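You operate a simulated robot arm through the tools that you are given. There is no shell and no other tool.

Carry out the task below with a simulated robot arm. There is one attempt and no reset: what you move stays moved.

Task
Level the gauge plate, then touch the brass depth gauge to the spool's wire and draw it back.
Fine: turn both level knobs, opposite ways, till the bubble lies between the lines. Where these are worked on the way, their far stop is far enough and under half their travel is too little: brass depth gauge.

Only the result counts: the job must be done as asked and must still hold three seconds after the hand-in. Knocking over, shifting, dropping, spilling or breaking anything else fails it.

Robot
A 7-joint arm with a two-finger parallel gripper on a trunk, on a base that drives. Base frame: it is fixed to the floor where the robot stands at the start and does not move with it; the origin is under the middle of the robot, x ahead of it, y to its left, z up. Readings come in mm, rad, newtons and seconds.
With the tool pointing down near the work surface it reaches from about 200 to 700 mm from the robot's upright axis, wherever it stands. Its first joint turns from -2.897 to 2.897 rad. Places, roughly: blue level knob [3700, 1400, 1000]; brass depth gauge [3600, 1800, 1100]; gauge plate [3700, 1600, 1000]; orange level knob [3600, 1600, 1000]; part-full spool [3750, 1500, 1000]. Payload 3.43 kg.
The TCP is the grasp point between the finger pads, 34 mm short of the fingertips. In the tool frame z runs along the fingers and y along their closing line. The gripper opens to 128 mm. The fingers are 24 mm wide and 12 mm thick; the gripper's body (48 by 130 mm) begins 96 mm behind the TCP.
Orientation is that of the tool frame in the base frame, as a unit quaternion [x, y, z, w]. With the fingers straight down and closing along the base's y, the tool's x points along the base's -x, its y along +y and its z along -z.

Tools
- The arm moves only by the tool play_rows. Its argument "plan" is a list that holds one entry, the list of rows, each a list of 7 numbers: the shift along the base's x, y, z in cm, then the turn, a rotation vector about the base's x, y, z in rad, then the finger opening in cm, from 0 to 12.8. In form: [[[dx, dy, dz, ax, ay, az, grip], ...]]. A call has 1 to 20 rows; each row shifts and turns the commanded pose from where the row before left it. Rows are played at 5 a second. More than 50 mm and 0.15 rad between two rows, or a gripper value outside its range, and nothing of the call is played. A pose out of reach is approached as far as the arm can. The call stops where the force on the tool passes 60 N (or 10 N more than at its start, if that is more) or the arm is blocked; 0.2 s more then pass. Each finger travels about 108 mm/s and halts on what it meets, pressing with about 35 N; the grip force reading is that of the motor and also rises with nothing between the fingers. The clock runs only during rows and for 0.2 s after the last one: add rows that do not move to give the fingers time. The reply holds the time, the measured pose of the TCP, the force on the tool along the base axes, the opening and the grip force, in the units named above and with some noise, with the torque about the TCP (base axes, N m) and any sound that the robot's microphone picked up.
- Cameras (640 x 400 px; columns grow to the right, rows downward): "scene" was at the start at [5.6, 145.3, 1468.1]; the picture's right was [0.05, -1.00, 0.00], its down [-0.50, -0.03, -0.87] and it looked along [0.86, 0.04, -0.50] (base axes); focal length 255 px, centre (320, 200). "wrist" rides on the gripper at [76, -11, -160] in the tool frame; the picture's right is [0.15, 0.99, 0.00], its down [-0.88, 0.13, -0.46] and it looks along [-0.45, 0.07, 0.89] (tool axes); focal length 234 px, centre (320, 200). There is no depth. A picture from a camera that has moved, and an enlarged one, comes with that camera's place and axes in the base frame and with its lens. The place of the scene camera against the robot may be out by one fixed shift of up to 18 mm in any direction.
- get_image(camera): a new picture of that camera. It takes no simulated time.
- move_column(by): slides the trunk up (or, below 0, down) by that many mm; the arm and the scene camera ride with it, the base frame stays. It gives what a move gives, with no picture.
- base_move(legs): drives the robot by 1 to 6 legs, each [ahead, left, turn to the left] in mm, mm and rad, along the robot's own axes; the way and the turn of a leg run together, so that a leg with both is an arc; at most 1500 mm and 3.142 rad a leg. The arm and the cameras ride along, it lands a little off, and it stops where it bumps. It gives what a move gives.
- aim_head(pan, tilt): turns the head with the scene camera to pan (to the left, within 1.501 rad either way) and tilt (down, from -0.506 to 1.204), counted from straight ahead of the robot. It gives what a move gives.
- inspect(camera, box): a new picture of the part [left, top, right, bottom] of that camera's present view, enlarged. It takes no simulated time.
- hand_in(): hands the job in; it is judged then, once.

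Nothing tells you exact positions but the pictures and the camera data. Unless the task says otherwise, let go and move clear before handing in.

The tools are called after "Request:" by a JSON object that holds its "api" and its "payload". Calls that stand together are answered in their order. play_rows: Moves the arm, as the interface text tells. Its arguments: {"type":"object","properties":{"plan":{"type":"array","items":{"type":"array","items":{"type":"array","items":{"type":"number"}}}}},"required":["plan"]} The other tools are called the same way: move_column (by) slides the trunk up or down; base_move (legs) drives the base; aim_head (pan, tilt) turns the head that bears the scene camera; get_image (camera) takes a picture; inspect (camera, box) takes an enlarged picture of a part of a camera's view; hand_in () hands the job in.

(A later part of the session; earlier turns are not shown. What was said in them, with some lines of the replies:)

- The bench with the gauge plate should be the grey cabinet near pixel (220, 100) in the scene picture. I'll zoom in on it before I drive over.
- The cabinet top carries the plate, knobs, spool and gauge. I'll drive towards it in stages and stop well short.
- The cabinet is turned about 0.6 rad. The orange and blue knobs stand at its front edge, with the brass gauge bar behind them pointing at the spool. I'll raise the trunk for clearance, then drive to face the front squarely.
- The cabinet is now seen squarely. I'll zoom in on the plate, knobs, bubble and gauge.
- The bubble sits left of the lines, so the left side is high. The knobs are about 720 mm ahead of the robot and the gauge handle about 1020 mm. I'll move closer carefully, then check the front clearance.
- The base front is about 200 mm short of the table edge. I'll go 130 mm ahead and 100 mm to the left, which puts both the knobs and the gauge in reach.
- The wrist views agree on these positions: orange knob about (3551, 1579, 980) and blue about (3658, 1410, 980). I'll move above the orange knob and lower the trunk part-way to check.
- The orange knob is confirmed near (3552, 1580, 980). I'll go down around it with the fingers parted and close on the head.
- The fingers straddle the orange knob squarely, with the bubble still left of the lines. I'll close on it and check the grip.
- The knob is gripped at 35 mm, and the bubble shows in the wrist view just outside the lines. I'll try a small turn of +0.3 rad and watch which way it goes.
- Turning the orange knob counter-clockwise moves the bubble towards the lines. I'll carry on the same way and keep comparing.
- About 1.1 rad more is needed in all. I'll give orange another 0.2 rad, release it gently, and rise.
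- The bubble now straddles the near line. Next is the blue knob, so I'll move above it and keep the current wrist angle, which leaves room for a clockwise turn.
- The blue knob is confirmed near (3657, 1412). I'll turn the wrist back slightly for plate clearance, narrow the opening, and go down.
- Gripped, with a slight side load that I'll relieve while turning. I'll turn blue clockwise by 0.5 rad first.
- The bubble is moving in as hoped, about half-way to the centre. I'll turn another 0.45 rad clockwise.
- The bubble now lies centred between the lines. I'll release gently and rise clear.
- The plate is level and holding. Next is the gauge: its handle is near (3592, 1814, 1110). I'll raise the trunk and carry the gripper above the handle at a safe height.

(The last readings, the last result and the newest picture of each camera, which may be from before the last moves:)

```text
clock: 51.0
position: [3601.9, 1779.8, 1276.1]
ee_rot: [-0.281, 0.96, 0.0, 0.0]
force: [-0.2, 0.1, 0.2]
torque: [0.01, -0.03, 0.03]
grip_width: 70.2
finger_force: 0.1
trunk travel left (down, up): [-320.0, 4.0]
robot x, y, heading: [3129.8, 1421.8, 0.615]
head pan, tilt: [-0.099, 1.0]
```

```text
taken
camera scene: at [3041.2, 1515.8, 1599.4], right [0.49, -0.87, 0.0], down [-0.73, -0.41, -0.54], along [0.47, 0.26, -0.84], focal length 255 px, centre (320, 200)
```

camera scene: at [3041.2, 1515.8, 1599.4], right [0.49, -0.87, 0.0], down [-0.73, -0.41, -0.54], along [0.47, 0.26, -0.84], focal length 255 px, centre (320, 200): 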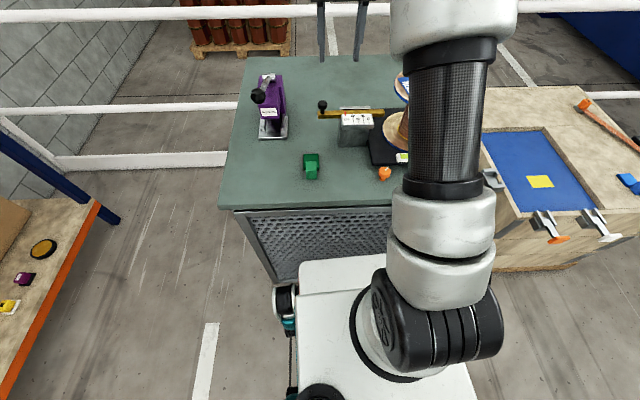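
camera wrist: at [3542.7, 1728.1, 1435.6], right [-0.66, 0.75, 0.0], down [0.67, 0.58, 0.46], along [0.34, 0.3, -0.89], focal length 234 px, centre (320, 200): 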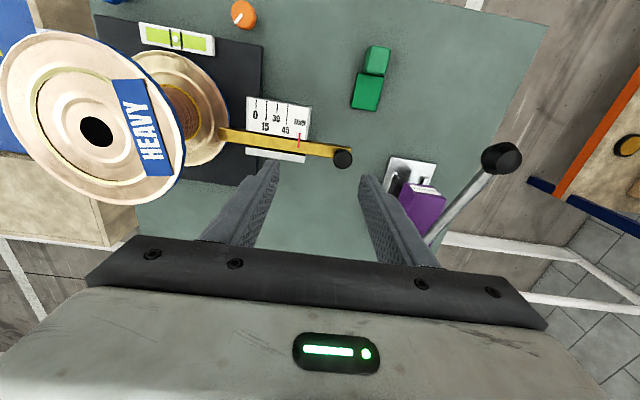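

The handle is now fixed at about (3597, 1822), with its top near z = 1095. I'll move over it, lower part-way and check again.

Request:
{"api": "play_rows", "payload": {"plan": [[[-0.2, 2.2, 0, 0, 0, 0, 7], [-0.2, 2.2, -3, 0, 0, 0, 7], [0, 0, -4, 0, 0, 0, 6], [0, 0, -3, 0, 0, 0, 6], [0, 0, 0, 0, 0, 0, 6]]]}}

Request:
{"api": "get_image", "payload": {"camera": "wrist"}}

Request:
{"api": "inspect", "payload": {"camera": "scene", "box": [290, 20, 430, 150]}}

```text
clock: 52.2
position: [3597.5, 1824.0, 1175.7]
ee_rot: [-0.28, 0.96, 0.0, 0.0]
force: [-0.2, 0.9, 0.2]
torque: [-0.01, 0.03, 0.04]
grip_width: 59.9
finger_force: 0.1
trunk travel left (down, up): [-320.0, 4.0]
robot x, y, heading: [3129.3, 1418.2, 0.604]
head pan, tilt: [-0.099, 1.0]
```

```text
taken
camera wrist: at [3539.0, 1772.2, 1336.0], right [-0.66, 0.75, 0.0], down [0.67, 0.58, 0.46], along [0.34, 0.3, -0.89], focal length 234 px, centre (320, 200)
```

wrist: 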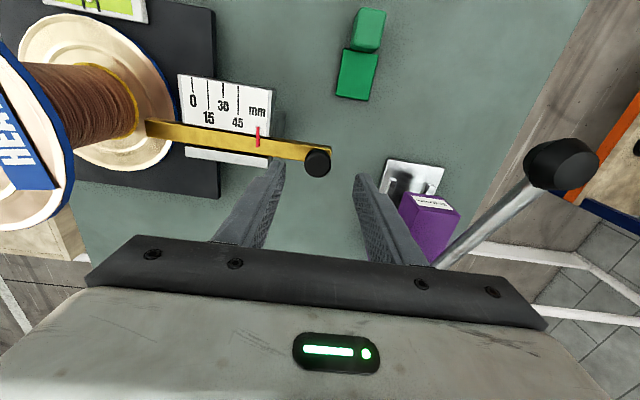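

```text
3.08 times, centred on (360, 85) of scene
camera zoom: at [3041.2, 1515.9, 1599.4], right [0.49, -0.87, 0.0], down [-0.73, -0.41, -0.54], along [0.47, 0.26, -0.84], focal length 786 px, centre (197, 554)
```

zoom: 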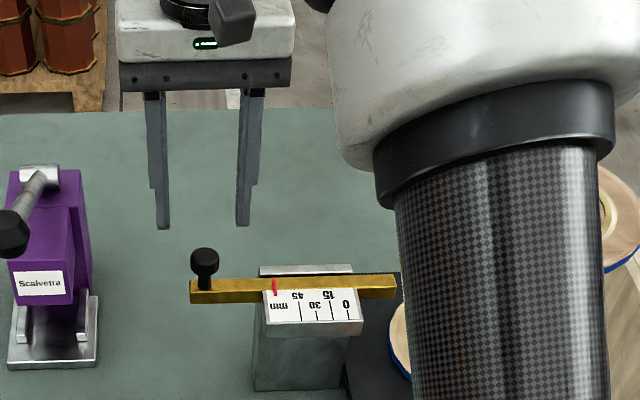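

The handle lies just under the fingers. I'll go down so the fingertips straddle only its head, staying above the bar.

Request:
{"api": "play_rows", "payload": {"plan": [[[0.1, -0.15, -3, 0, 0, 0, 6], [0, 0, -2.5, 0, 0, 0, 6], [0, 0, -1.4, 0, 0, 0, 6], [0, 0, 0, 0, 0, 0, 6]]]}}

Request:
{"api": "get_image", "payload": {"camera": "wrist"}}

Request:
{"api": "inspect", "payload": {"camera": "scene", "box": [290, 40, 430, 150]}}

```text
clock: 53.2
position: [3598.6, 1822.0, 1109.3]
ee_rot: [-0.28, 0.96, -0.001, 0.001]
force: [-0.1, -0.6, 5.8]
torque: [-0.2, -0.07, -0.04]
grip_width: 60.0
finger_force: 0.1
trunk travel left (down, up): [-320.0, 4.0]
robot x, y, heading: [3131.4, 1417.6, 0.609]
head pan, tilt: [-0.099, 1.0]
```

```text
taken
camera wrist: at [3539.2, 1770.9, 1268.7], right [-0.66, 0.75, 0.0], down [0.67, 0.58, 0.46], along [0.34, 0.3, -0.89], focal length 234 px, centre (320, 200)
```

wrist: 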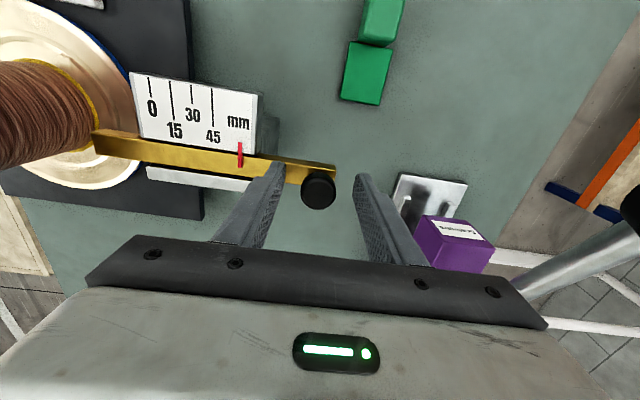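

```text
3.64 times, centred on (360, 95) of scene
camera zoom: at [3040.7, 1515.5, 1599.5], right [0.49, -0.87, 0.0], down [-0.73, -0.41, -0.54], along [0.47, 0.26, -0.84], focal length 929 px, centre (174, 582)
```

zoom: 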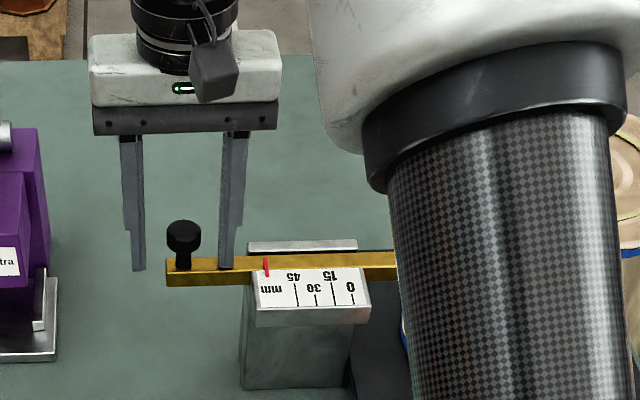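

Fz of about 6 N says the right-hand fingertip has touched something, probably the bar top. I'll look closer before going on.

Request:
{"api": "inspect", "payload": {"camera": "wrist", "box": [220, 110, 420, 235]}}

Request:
{"api": "inspect", "payload": {"camera": "scene", "box": [310, 75, 400, 131]}}

```text
3.20 times, centred on (320, 172) of wrist
camera zoom: at [3539.2, 1770.9, 1268.7], right [-0.66, 0.75, 0.0], down [0.67, 0.58, 0.46], along [0.34, 0.3, -0.89], focal length 749 px, centre (320, 288)
```

zoom: 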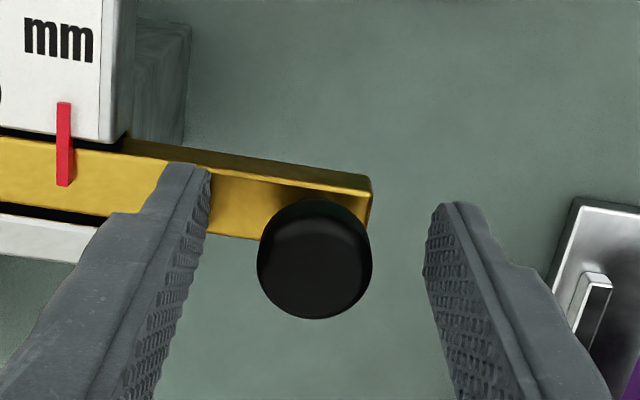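

```text
7.11 times, centred on (355, 103) of scene
camera zoom: at [3040.7, 1515.5, 1599.5], right [0.49, -0.87, 0.0], down [-0.73, -0.41, -0.54], along [0.47, 0.26, -0.84], focal length 1816 px, centre (71, 890)
```

zoom: 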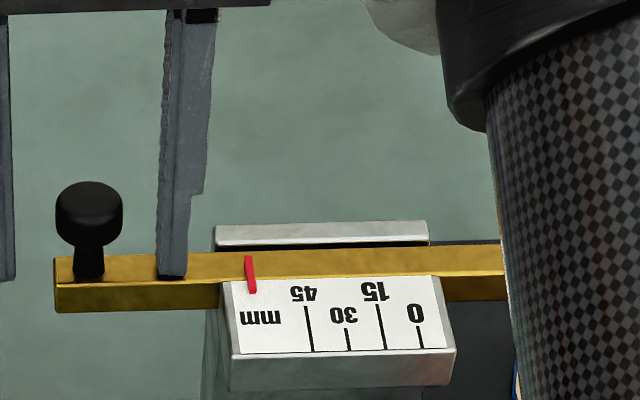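

The fingertip rests on the bar top (z ≈ 1075), which puts the handle head at about 1093–1111. I'll lift 11 mm to clear the bar and close on the head.

Request:
{"api": "play_rows", "payload": {"plan": [[[0, 0, 1.1, 0, 0, 0, 6], [0, 0, 0, 0, 0, 0, 6], [0, 0, 0, 0, 0, 0, 4], [0, 0, 0, 0, 0, 0, 2.2], [0, 0, 0, 0, 0, 0, 2.2], [0, 0, 0, 0, 0, 0, 2.2]]]}}

Request:
{"api": "get_image", "payload": {"camera": "wrist"}}

Request:
{"api": "inspect", "payload": {"camera": "scene", "box": [310, 75, 400, 131]}}

```text
clock: 54.6
position: [3599.0, 1820.8, 1118.5]
ee_rot: [-0.279, 0.96, -0.001, 0.0]
force: [1.5, -4.4, -0.1]
torque: [-0.14, -0.02, 0.04]
grip_width: 26.9
finger_force: 44.9
trunk travel left (down, up): [-320.0, 4.0]
robot x, y, heading: [3128.4, 1417.0, 0.605]
head pan, tilt: [-0.099, 1.0]
```

```text
taken
camera wrist: at [3539.9, 1770.3, 1278.6], right [-0.66, 0.76, 0.0], down [0.67, 0.58, 0.46], along [0.34, 0.3, -0.89], focal length 234 px, centre (320, 200)
```

wrist: 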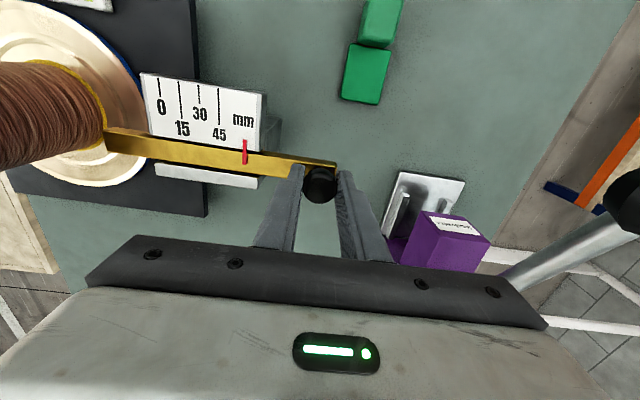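

```text
7.11 times, centred on (355, 103) of scene
camera zoom: at [3041.4, 1515.4, 1599.4], right [0.49, -0.87, 0.0], down [-0.73, -0.41, -0.54], along [0.47, 0.26, -0.84], focal length 1816 px, centre (71, 890)
```

zoom: 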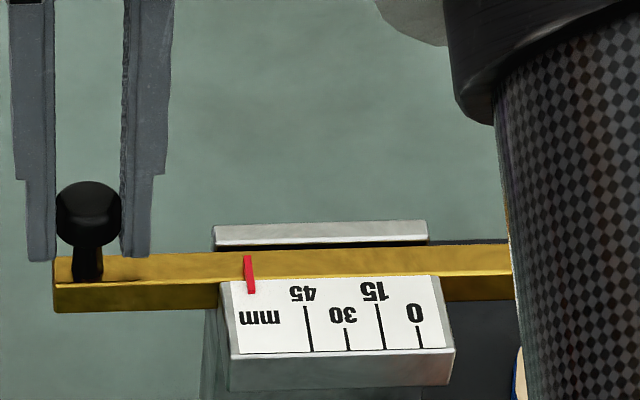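

Gripped at 27 mm. I'll push the gauge along its bar direction (0.53, -0.848) in small steps, 40 mm first.

Request:
{"api": "play_rows", "payload": {"plan": [[[0.212, -0.339, 0, 0, 0, 0, 2.2], [0.212, -0.339, 0, 0, 0, 0, 2.2], [0.212, -0.339, 0, 0, 0, 0, 2.2], [0.212, -0.339, 0, 0, 0, 0, 2.2], [0.212, -0.339, 0, 0, 0, 0, 2.2], [0.212, -0.339, 0, 0, 0, 0, 2.2], [0.212, -0.339, 0, 0, 0, 0, 2.2], [0.212, -0.339, 0, 0, 0, 0, 2.2], [0.212, -0.339, 0, 0, 0, 0, 2.2], [0.212, -0.339, 0, 0, 0, 0, 2.2], [0, 0, 0, 0, 0, 0, 2.2]]]}}

Request:
{"api": "get_image", "payload": {"camera": "wrist"}}

Request:
{"api": "inspect", "payload": {"camera": "scene", "box": [310, 60, 450, 147]}}

```text
clock: 57.0
position: [3619.7, 1787.8, 1118.8]
ee_rot: [-0.281, 0.96, 0.0, 0.0]
force: [-1.0, 0.6, -4.0]
torque: [0.2, -0.24, 0.1]
grip_width: 27.1
finger_force: 44.7
trunk travel left (down, up): [-320.0, 4.0]
robot x, y, heading: [3131.0, 1414.9, 0.607]
head pan, tilt: [-0.099, 1.0]
```

```text
taken
camera wrist: at [3560.6, 1737.1, 1278.6], right [-0.66, 0.75, 0.0], down [0.67, 0.58, 0.45], along [0.34, 0.3, -0.89], focal length 234 px, centre (320, 200)
```

wrist: 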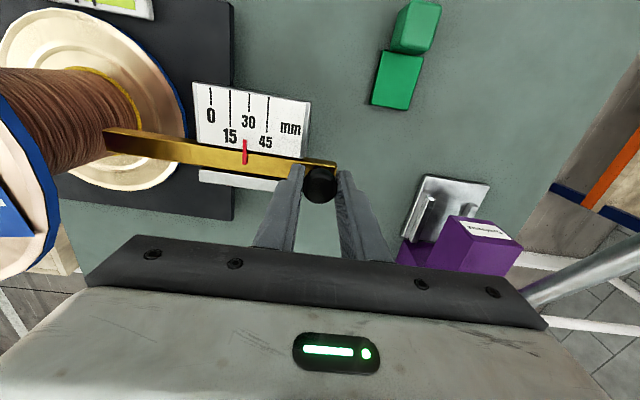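

```text
4.57 times, centred on (380, 104) of scene
camera zoom: at [3041.4, 1516.1, 1599.3], right [0.49, -0.87, 0.0], down [-0.73, -0.41, -0.54], along [0.47, 0.26, -0.84], focal length 1168 px, centre (46, 641)
```

zoom: 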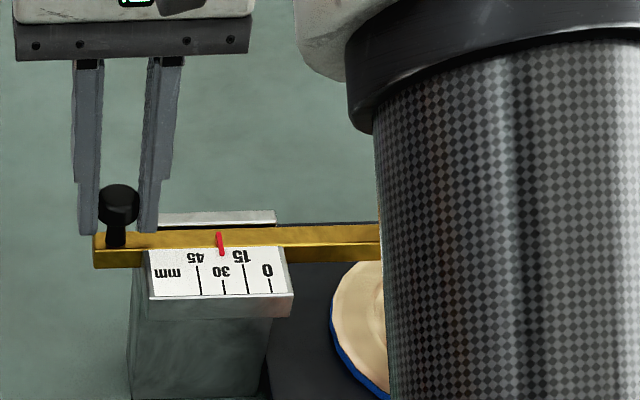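

The pointer went from about 71 to 31 mm with little drag. I'll continue in 2 mm steps and watch for contact force.

Request:
{"api": "play_rows", "payload": {"plan": [[[0.106, -0.17, 0, 0, 0, 0, 2.2], [0.106, -0.17, 0, 0, 0, 0, 2.2], [0.106, -0.17, 0, 0, 0, 0, 2.2], [0.106, -0.17, 0, 0, 0, 0, 2.2], [0.106, -0.17, 0, 0, 0, 0, 2.2], [0.106, -0.17, 0, 0, 0, 0, 2.2]]]}}

Request:
{"api": "get_image", "payload": {"camera": "wrist"}}

```text
clock: 58.4
position: [3625.2, 1777.6, 1119.5]
ee_rot: [-0.281, 0.96, 0.0, 0.001]
force: [-1.1, 0.3, -1.3]
torque: [-0.17, 0.39, 0.06]
grip_width: 27.1
finger_force: 44.6
trunk travel left (down, up): [-320.0, 4.0]
robot x, y, heading: [3123.9, 1416.0, 0.613]
head pan, tilt: [-0.099, 1.0]
```

```text
taken
camera wrist: at [3566.9, 1726.5, 1278.6], right [-0.66, 0.75, 0.0], down [0.67, 0.58, 0.46], along [0.34, 0.3, -0.89], focal length 234 px, centre (320, 200)
```

wrist: 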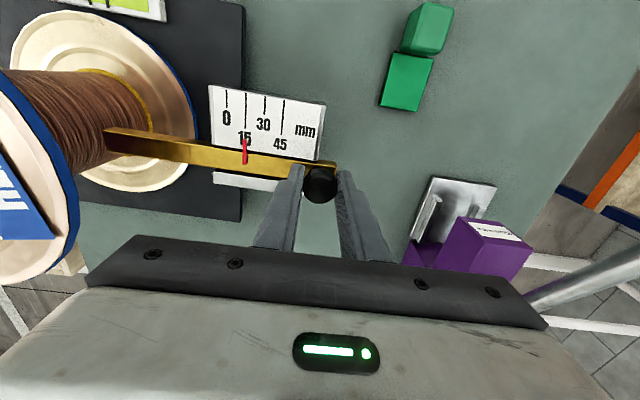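

Request:
{"api": "play_rows", "payload": {"plan": [[[0.08, -0.127, 0, 0, 0, 0, 2.2], [0.08, -0.127, 0, 0, 0, 0, 2.2], [0.08, -0.127, 0, 0, 0, 0, 2.2], [0, 0, 0, 0, 0, 0, 2.2]]]}}

Request:
{"api": "inspect", "payload": {"camera": "wrist", "box": [0, 60, 340, 270]}}

```text
clock: 59.4
position: [3628.9, 1774.2, 1119.5]
ee_rot: [-0.281, 0.96, 0.0, 0.0]
force: [-2.4, 0.4, -3.3]
torque: [0.07, -0.08, 0.05]
grip_width: 26.7
finger_force: 45.2
trunk travel left (down, up): [-320.0, 4.0]
robot x, y, heading: [3128.5, 1416.8, 0.606]
head pan, tilt: [-0.099, 1.0]
```

```text
1.88 times, centred on (170, 165) of wrist
camera zoom: at [3569.4, 1722.5, 1278.6], right [-0.66, 0.75, 0.0], down [0.67, 0.58, 0.46], along [0.34, 0.3, -0.89], focal length 441 px, centre (602, 266)
```

zoom: 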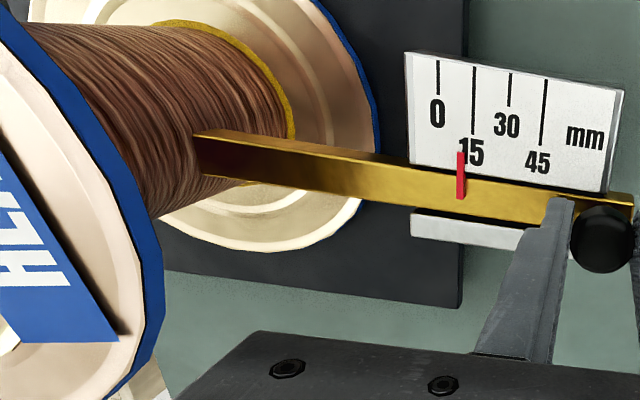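

Request:
{"api": "play_rows", "payload": {"plan": [[[0.053, -0.085, 0, 0, 0, 0, 2.2], [0.053, -0.085, 0, 0, 0, 0, 2.2], [0.053, -0.085, 0, 0, 0, 0, 2.2], [0, 0, 0, 0, 0, 0, 2.2]]]}}

Request:
{"api": "inspect", "payload": {"camera": "wrist", "box": [0, 60, 340, 270]}}

```text
clock: 60.4
position: [3630.0, 1770.4, 1118.9]
ee_rot: [-0.281, 0.96, 0.0, 0.0]
force: [0.5, 1.0, -3.3]
torque: [0.07, 0.0, 0.07]
grip_width: 27.1
finger_force: 45.2
trunk travel left (down, up): [-320.0, 4.0]
robot x, y, heading: [3130.6, 1414.7, 0.606]
head pan, tilt: [-0.099, 1.0]
```

```text
1.88 times, centred on (170, 165) of wrist
camera zoom: at [3571.0, 1719.9, 1278.6], right [-0.66, 0.76, 0.0], down [0.67, 0.58, 0.46], along [0.34, 0.3, -0.89], focal length 441 px, centre (602, 266)
```

zoom: 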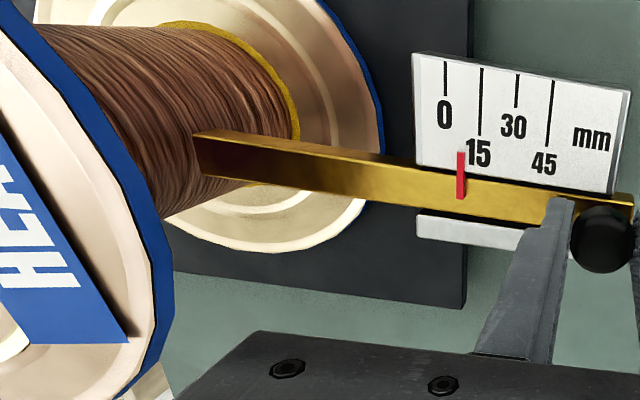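

No contact force yet, with the pointer at about 11. I'll keep going in 1 mm steps.

Request:
{"api": "play_rows", "payload": {"plan": [[[0.053, -0.085, 0, 0, 0, 0, 2.2], [0.053, -0.085, 0, 0, 0, 0, 2.2], [0.053, -0.085, 0, 0, 0, 0, 2.2], [0, 0, 0, 0, 0, 0, 2.2]]]}}

Request:
{"api": "inspect", "payload": {"camera": "wrist", "box": [0, 60, 340, 270]}}

```text
clock: 61.4
position: [3631.4, 1768.0, 1117.7]
ee_rot: [-0.281, 0.96, 0.0, 0.001]
force: [0.8, 0.4, -0.2]
torque: [-0.01, 0.14, 0.04]
grip_width: 26.9
finger_force: 45.1
trunk travel left (down, up): [-320.0, 4.0]
robot x, y, heading: [3129.4, 1415.5, 0.611]
head pan, tilt: [-0.099, 1.0]
```

```text
1.88 times, centred on (170, 165) of wrist
camera zoom: at [3572.5, 1717.4, 1278.6], right [-0.66, 0.76, 0.0], down [0.67, 0.58, 0.46], along [0.34, 0.3, -0.89], focal length 441 px, centre (602, 266)
```

zoom: 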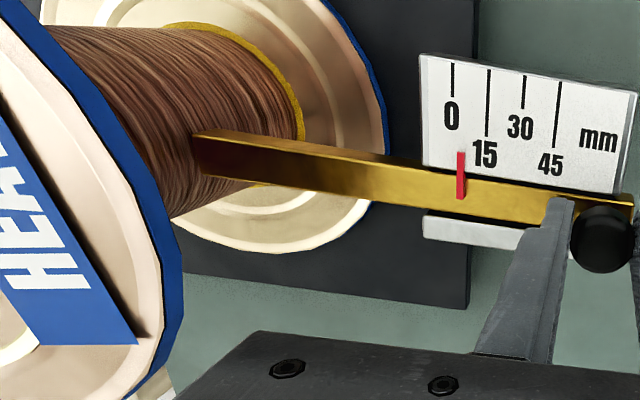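

Request:
{"api": "play_rows", "payload": {"plan": [[[0.053, -0.085, 0, 0, 0, 0, 2.2], [0.053, -0.085, 0, 0, 0, 0, 2.2], [0, 0, 0, 0, 0, 0, 2.2]]]}}

Request:
{"api": "inspect", "payload": {"camera": "wrist", "box": [0, 60, 340, 270]}}

```text
clock: 62.2
position: [3632.2, 1766.3, 1118.4]
ee_rot: [-0.281, 0.96, 0.0, 0.001]
force: [1.4, 1.4, -1.0]
torque: [0.08, -0.04, 0.04]
grip_width: 27.0
finger_force: 45.3
trunk travel left (down, up): [-320.0, 4.0]
robot x, y, heading: [3128.0, 1416.9, 0.611]
head pan, tilt: [-0.099, 1.0]
```

```text
1.88 times, centred on (170, 165) of wrist
camera zoom: at [3573.6, 1715.5, 1278.6], right [-0.66, 0.75, 0.0], down [0.67, 0.58, 0.46], along [0.34, 0.3, -0.89], focal length 441 px, centre (602, 266)
```

zoom: 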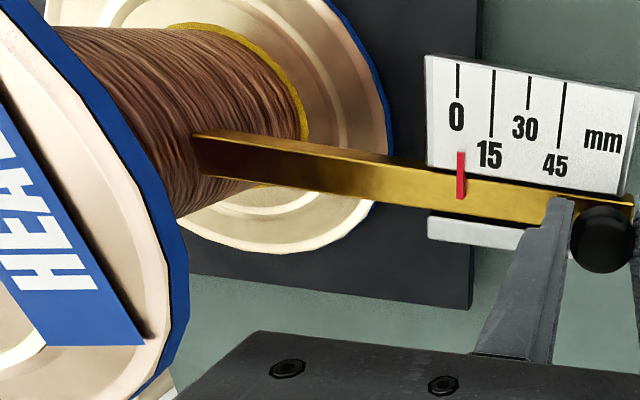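

Request:
{"api": "play_rows", "payload": {"plan": [[[0.053, -0.085, 0, 0, 0, 0, 2.2], [0.053, -0.085, 0, 0, 0, 0, 2.2], [0, 0, 0, 0, 0, 0, 2.2]]]}}

Request:
{"api": "inspect", "payload": {"camera": "wrist", "box": [40, 90, 200, 190]}}

Request:
{"api": "inspect", "payload": {"camera": "wrist", "box": [180, 70, 360, 182]}}

```text
clock: 63.0
position: [3633.8, 1764.9, 1119.2]
ee_rot: [-0.281, 0.96, 0.001, 0.001]
force: [2.3, 3.7, 1.8]
torque: [-0.04, 0.18, 0.02]
grip_width: 26.7
finger_force: 44.8
trunk travel left (down, up): [-320.0, 4.0]
robot x, y, heading: [3129.3, 1416.8, 0.609]
head pan, tilt: [-0.099, 1.0]
```

```text
4.00 times, centred on (120, 140) of wrist
camera zoom: at [3574.4, 1714.1, 1278.6], right [-0.66, 0.75, 0.0], down [0.67, 0.58, 0.46], along [0.34, 0.3, -0.89], focal length 937 px, centre (1120, 440)
```

zoom: 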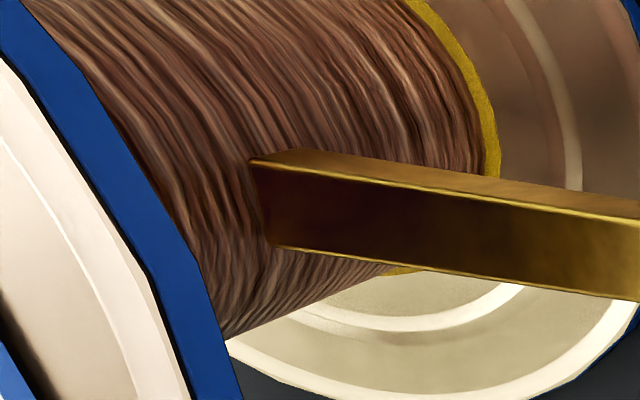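

```text
3.56 times, centred on (270, 126) of wrist
camera zoom: at [3574.4, 1714.1, 1278.6], right [-0.66, 0.75, 0.0], down [0.67, 0.58, 0.46], along [0.34, 0.3, -0.89], focal length 833 px, centre (498, 463)
```

zoom: 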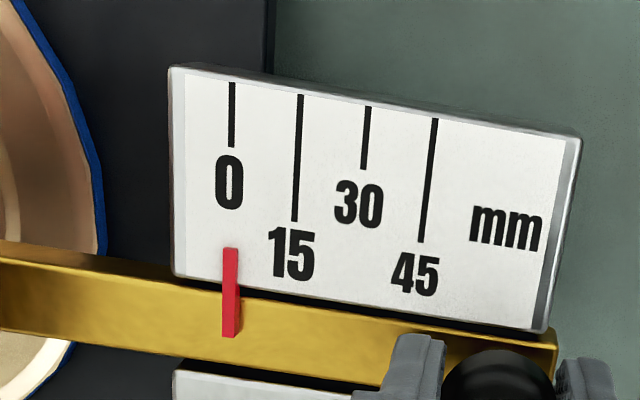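

The pointer is near 0 and a small opposing force has begun. I'll take two more 1 mm steps to confirm contact.

Request:
{"api": "play_rows", "payload": {"plan": [[[0.053, -0.085, 0, 0, 0, 0, 2.2], [0, 0, 0, 0, 0, 0, 2.2]]]}}

Request:
{"api": "play_rows", "payload": {"plan": [[[0.053, -0.085, 0, 0, 0, 0, 2.2], [0, 0, 0, 0, 0, 0, 2.2]]]}}

Request:
{"api": "inspect", "payload": {"camera": "wrist", "box": [180, 70, 360, 182]}}

```text
clock: 63.6
position: [3633.3, 1765.1, 1119.2]
ee_rot: [-0.28, 0.96, 0.002, 0.001]
force: [1.1, 6.5, 4.2]
torque: [0.03, 0.2, 0.05]
grip_width: 27.1
finger_force: 44.6
trunk travel left (down, up): [-320.0, 4.0]
robot x, y, heading: [3132.3, 1417.4, 0.608]
head pan, tilt: [-0.099, 1.0]
```

```text
clock: 64.2
position: [3633.2, 1764.7, 1118.7]
ee_rot: [-0.282, 0.959, 0.001, 0.001]
force: [-1.2, 10.7, 4.9]
torque: [0.32, 0.06, 0.05]
grip_width: 27.2
finger_force: 45.2
trunk travel left (down, up): [-320.0, 4.0]
robot x, y, heading: [3126.3, 1415.9, 0.609]
head pan, tilt: [-0.099, 1.0]
```

```text
3.56 times, centred on (270, 126) of wrist
camera zoom: at [3574.5, 1713.8, 1278.5], right [-0.66, 0.75, 0.0], down [0.67, 0.58, 0.46], along [0.34, 0.3, -0.89], focal length 833 px, centre (498, 463)
```

zoom: 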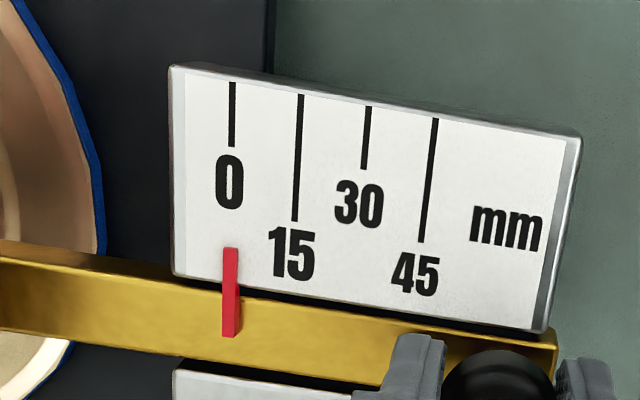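

The position has stalled while the resisting force climbed to about 10 N, so the gauge tip is against the wire with the pointer at 0. Now I'll draw it back the whole way.

Request:
{"api": "play_rows", "payload": {"plan": [[[-0.212, 0.339, 0, 0, 0, 0, 2.2], [-0.212, 0.339, 0, 0, 0, 0, 2.2], [-0.212, 0.339, 0, 0, 0, 0, 2.2], [-0.212, 0.339, 0, 0, 0, 0, 2.2], [-0.212, 0.339, 0, 0, 0, 0, 2.2], [-0.212, 0.339, 0, 0, 0, 0, 2.2], [-0.212, 0.339, 0, 0, 0, 0, 2.2], [-0.212, 0.339, 0, 0, 0, 0, 2.2], [-0.212, 0.339, 0, 0, 0, 0, 2.2], [-0.212, 0.339, 0, 0, 0, 0, 2.2], [-0.212, 0.339, 0, 0, 0, 0, 2.2], [-0.212, 0.339, 0, 0, 0, 0, 2.2], [-0.212, 0.339, 0, 0, 0, 0, 2.2], [-0.212, 0.339, 0, 0, 0, 0, 2.2], [-0.212, 0.339, 0, 0, 0, 0, 2.2], [-0.212, 0.339, 0, 0, 0, 0, 2.2], [-0.106, 0.17, 0, 0, 0, 0, 2.2], [-0.053, 0.085, 0, 0, 0, 0, 2.2], [0, 0, 0, 0, 0, 0, 2.2]]]}}

Request:
{"api": "get_image", "payload": {"camera": "wrist"}}

Request:
{"api": "inspect", "payload": {"camera": "scene", "box": [310, 75, 400, 131]}}

```text
clock: 68.2
position: [3598.3, 1820.3, 1119.4]
ee_rot: [-0.281, 0.96, 0.0, 0.0]
force: [7.6, 4.8, 6.2]
torque: [0.14, -0.31, 0.02]
grip_width: 27.0
finger_force: 45.5
trunk travel left (down, up): [-320.0, 4.0]
robot x, y, heading: [3130.0, 1421.2, 0.611]
head pan, tilt: [-0.099, 1.0]
```

```text
taken
camera wrist: at [3540.5, 1769.0, 1278.5], right [-0.66, 0.75, 0.0], down [0.67, 0.58, 0.46], along [0.34, 0.3, -0.89], focal length 234 px, centre (320, 200)
```

wrist: 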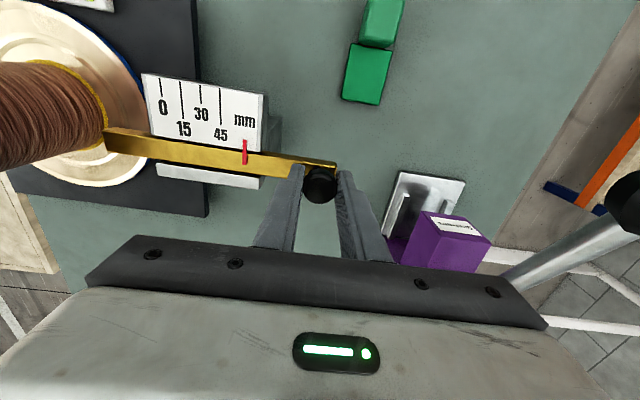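

```text
7.11 times, centred on (355, 103) of scene
camera zoom: at [3041.7, 1516.0, 1599.4], right [0.49, -0.87, 0.0], down [-0.73, -0.41, -0.54], along [0.47, 0.26, -0.84], focal length 1816 px, centre (71, 890)
```

zoom: 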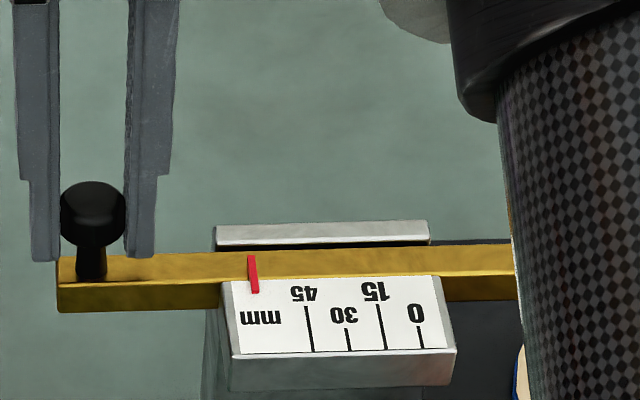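

It is almost back, about 2 mm short of where it started. I'll pull the last few millimetres to its stop.

Request:
{"api": "play_rows", "payload": {"plan": [[[-0.08, 0.127, 0, 0, 0, 0, 2.2], [-0.08, 0.127, 0, 0, 0, 0, 2.2], [0, 0, 0, 0, 0, 0, 2.2]]]}}

Request:
{"api": "inspect", "payload": {"camera": "scene", "box": [310, 75, 400, 131]}}

```text
clock: 69.0
position: [3598.0, 1821.4, 1118.4]
ee_rot: [-0.28, 0.96, -0.001, 0.0]
force: [9.7, -1.1, 5.5]
torque: [0.01, -0.43, 0.06]
grip_width: 26.8
finger_force: 45.0
trunk travel left (down, up): [-320.0, 4.0]
robot x, y, heading: [3126.6, 1414.0, 0.609]
head pan, tilt: [-0.099, 1.0]
```

```text
7.11 times, centred on (355, 103) of scene
camera zoom: at [3041.9, 1515.3, 1599.5], right [0.49, -0.87, 0.0], down [-0.74, -0.41, -0.54], along [0.47, 0.26, -0.84], focal length 1816 px, centre (71, 890)
```

zoom: 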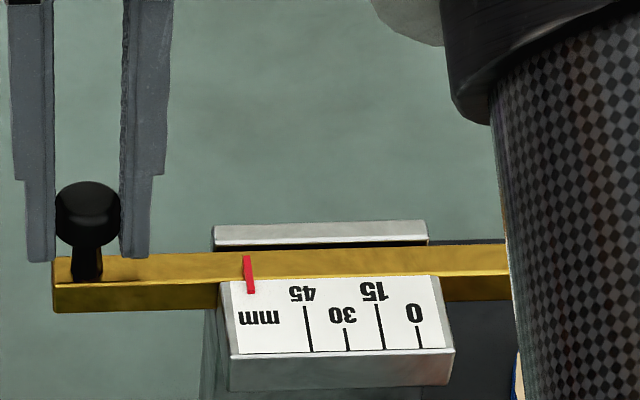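

The gauge is back at its starting mark and against its stop. I'll relax, open, and rise clear.

Request:
{"api": "play_rows", "payload": {"plan": [[[0.12, 0, 0, 0, 0, 0, 2.2], [0, 0, 0, 0, 0, 0, 3.6], [0, 0, 0, 0, 0, 0, 5], [0, 0, 0, 0, 0, 0, 5], [0, 0, 2, 0, 0, 0, 5], [0, 0, 4, 0, 0, 0, 5], [0, 0, 4, 0, 0, 0, 5], [0, 0, 4, 0, 0, 0, 5], [0, 0, 4, 0, 0, 0, 5], [-3, -2, 0, 0, 0, 0, 5], [-4, -2.5, 0, 0, 0, 0, 5], [-4, -2.5, 0, 0, 0, 0, 5], [-4, -2.5, 0, 0, 0, 0, 5], [0, 0, 0, 0, 0, 0, 5]]]}}

Request:
{"api": "get_image", "payload": {"camera": "wrist"}}

Request:
{"api": "get_image", "payload": {"camera": "scene"}}

```text
clock: 72.0
position: [3447.5, 1726.6, 1298.5]
ee_rot: [-0.28, 0.96, 0.0, 0.0]
force: [-0.1, 0.1, -0.2]
torque: [0.05, 0.03, -0.03]
grip_width: 49.9
finger_force: 0.1
trunk travel left (down, up): [-320.0, 4.0]
robot x, y, heading: [3127.4, 1422.0, 0.613]
head pan, tilt: [-0.099, 1.0]
```

```text
taken
camera wrist: at [3389.3, 1675.9, 1458.4], right [-0.66, 0.75, 0.0], down [0.67, 0.58, 0.46], along [0.34, 0.3, -0.89], focal length 234 px, centre (320, 200)
```

wrist: 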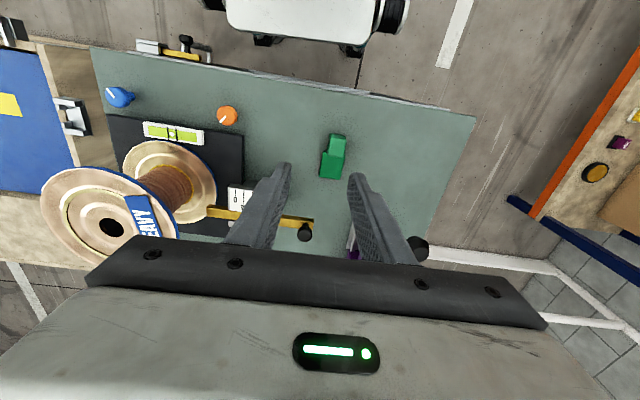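

```text
taken
camera scene: at [3041.5, 1515.8, 1599.8], right [0.49, -0.87, 0.0], down [-0.73, -0.41, -0.55], along [0.48, 0.26, -0.84], focal length 255 px, centre (320, 200)
```

scene: 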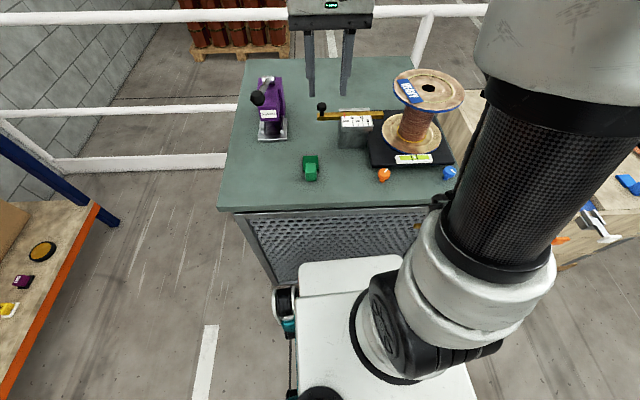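

Request:
{"api": "inspect", "payload": {"camera": "scene", "box": [370, 130, 470, 192]}}

Request:
{"api": "inspect", "payload": {"camera": "wrist", "box": [100, 80, 260, 180]}}

Request:
{"api": "inspect", "payload": {"camera": "scene", "box": [300, 60, 470, 166]}}

```text
6.40 times, centred on (420, 161) of scene
camera zoom: at [3041.5, 1515.8, 1599.8], right [0.49, -0.87, 0.0], down [-0.73, -0.41, -0.55], along [0.48, 0.26, -0.84], focal length 1634 px, centre (-320, 450)
```

zoom: 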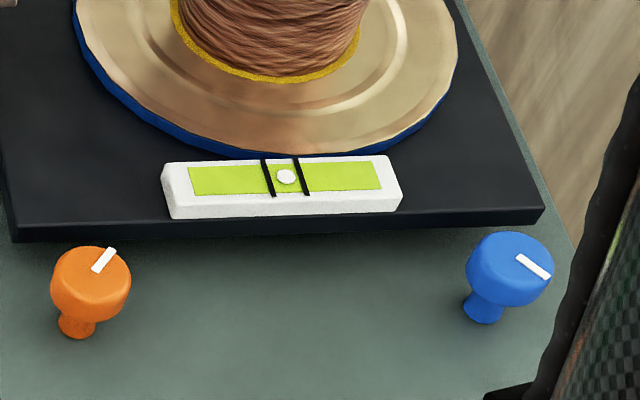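

```text
4.00 times, centred on (180, 130) of wrist
camera zoom: at [3389.3, 1675.9, 1458.4], right [-0.66, 0.75, 0.0], down [0.67, 0.58, 0.46], along [0.34, 0.3, -0.89], focal length 937 px, centre (880, 480)
```

zoom: 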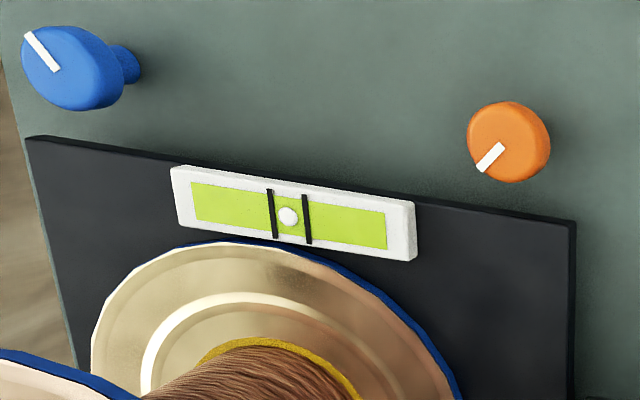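

```text
3.76 times, centred on (385, 113) of scene
camera zoom: at [3041.5, 1515.8, 1599.8], right [0.49, -0.87, 0.0], down [-0.73, -0.41, -0.55], along [0.48, 0.26, -0.84], focal length 961 px, centre (75, 528)
```

zoom: 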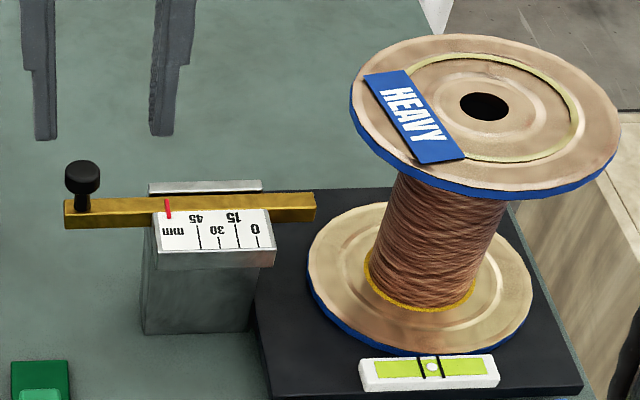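

The bubble lies between the lines, the gauge has touched the wire and is drawn back, and the spool and everything else look undisturbed. The arm is clear, so I'm handing in.

Request:
{"api": "hand_in", "payload": {}}

```text
The job is handed in.
```

The plate is level, and the brass depth gauge has touched the spool's wire and been drawn back. I've handed the job in; no verdict came back.

- **Level:** I turned the orange knob about 0.86 rad counter-clockwise and the blue knob about 0.95 rad clockwise. The bubble sits centred between the lines, and it was still there when I checked just before handing in.
- **Touch:** I pushed the gauge in about 66 mm until it stopped, with roughly 10 N of resistance and its pointer at 0. The picture taken just before it stalled showed the tip at the wire.
- **Draw back:** I pulled it all the way back to its starting mark, where it met resistance again.

In the last pictures the spool and everything else on the bench looked undisturbed. The gripper was open and clear of the bench.
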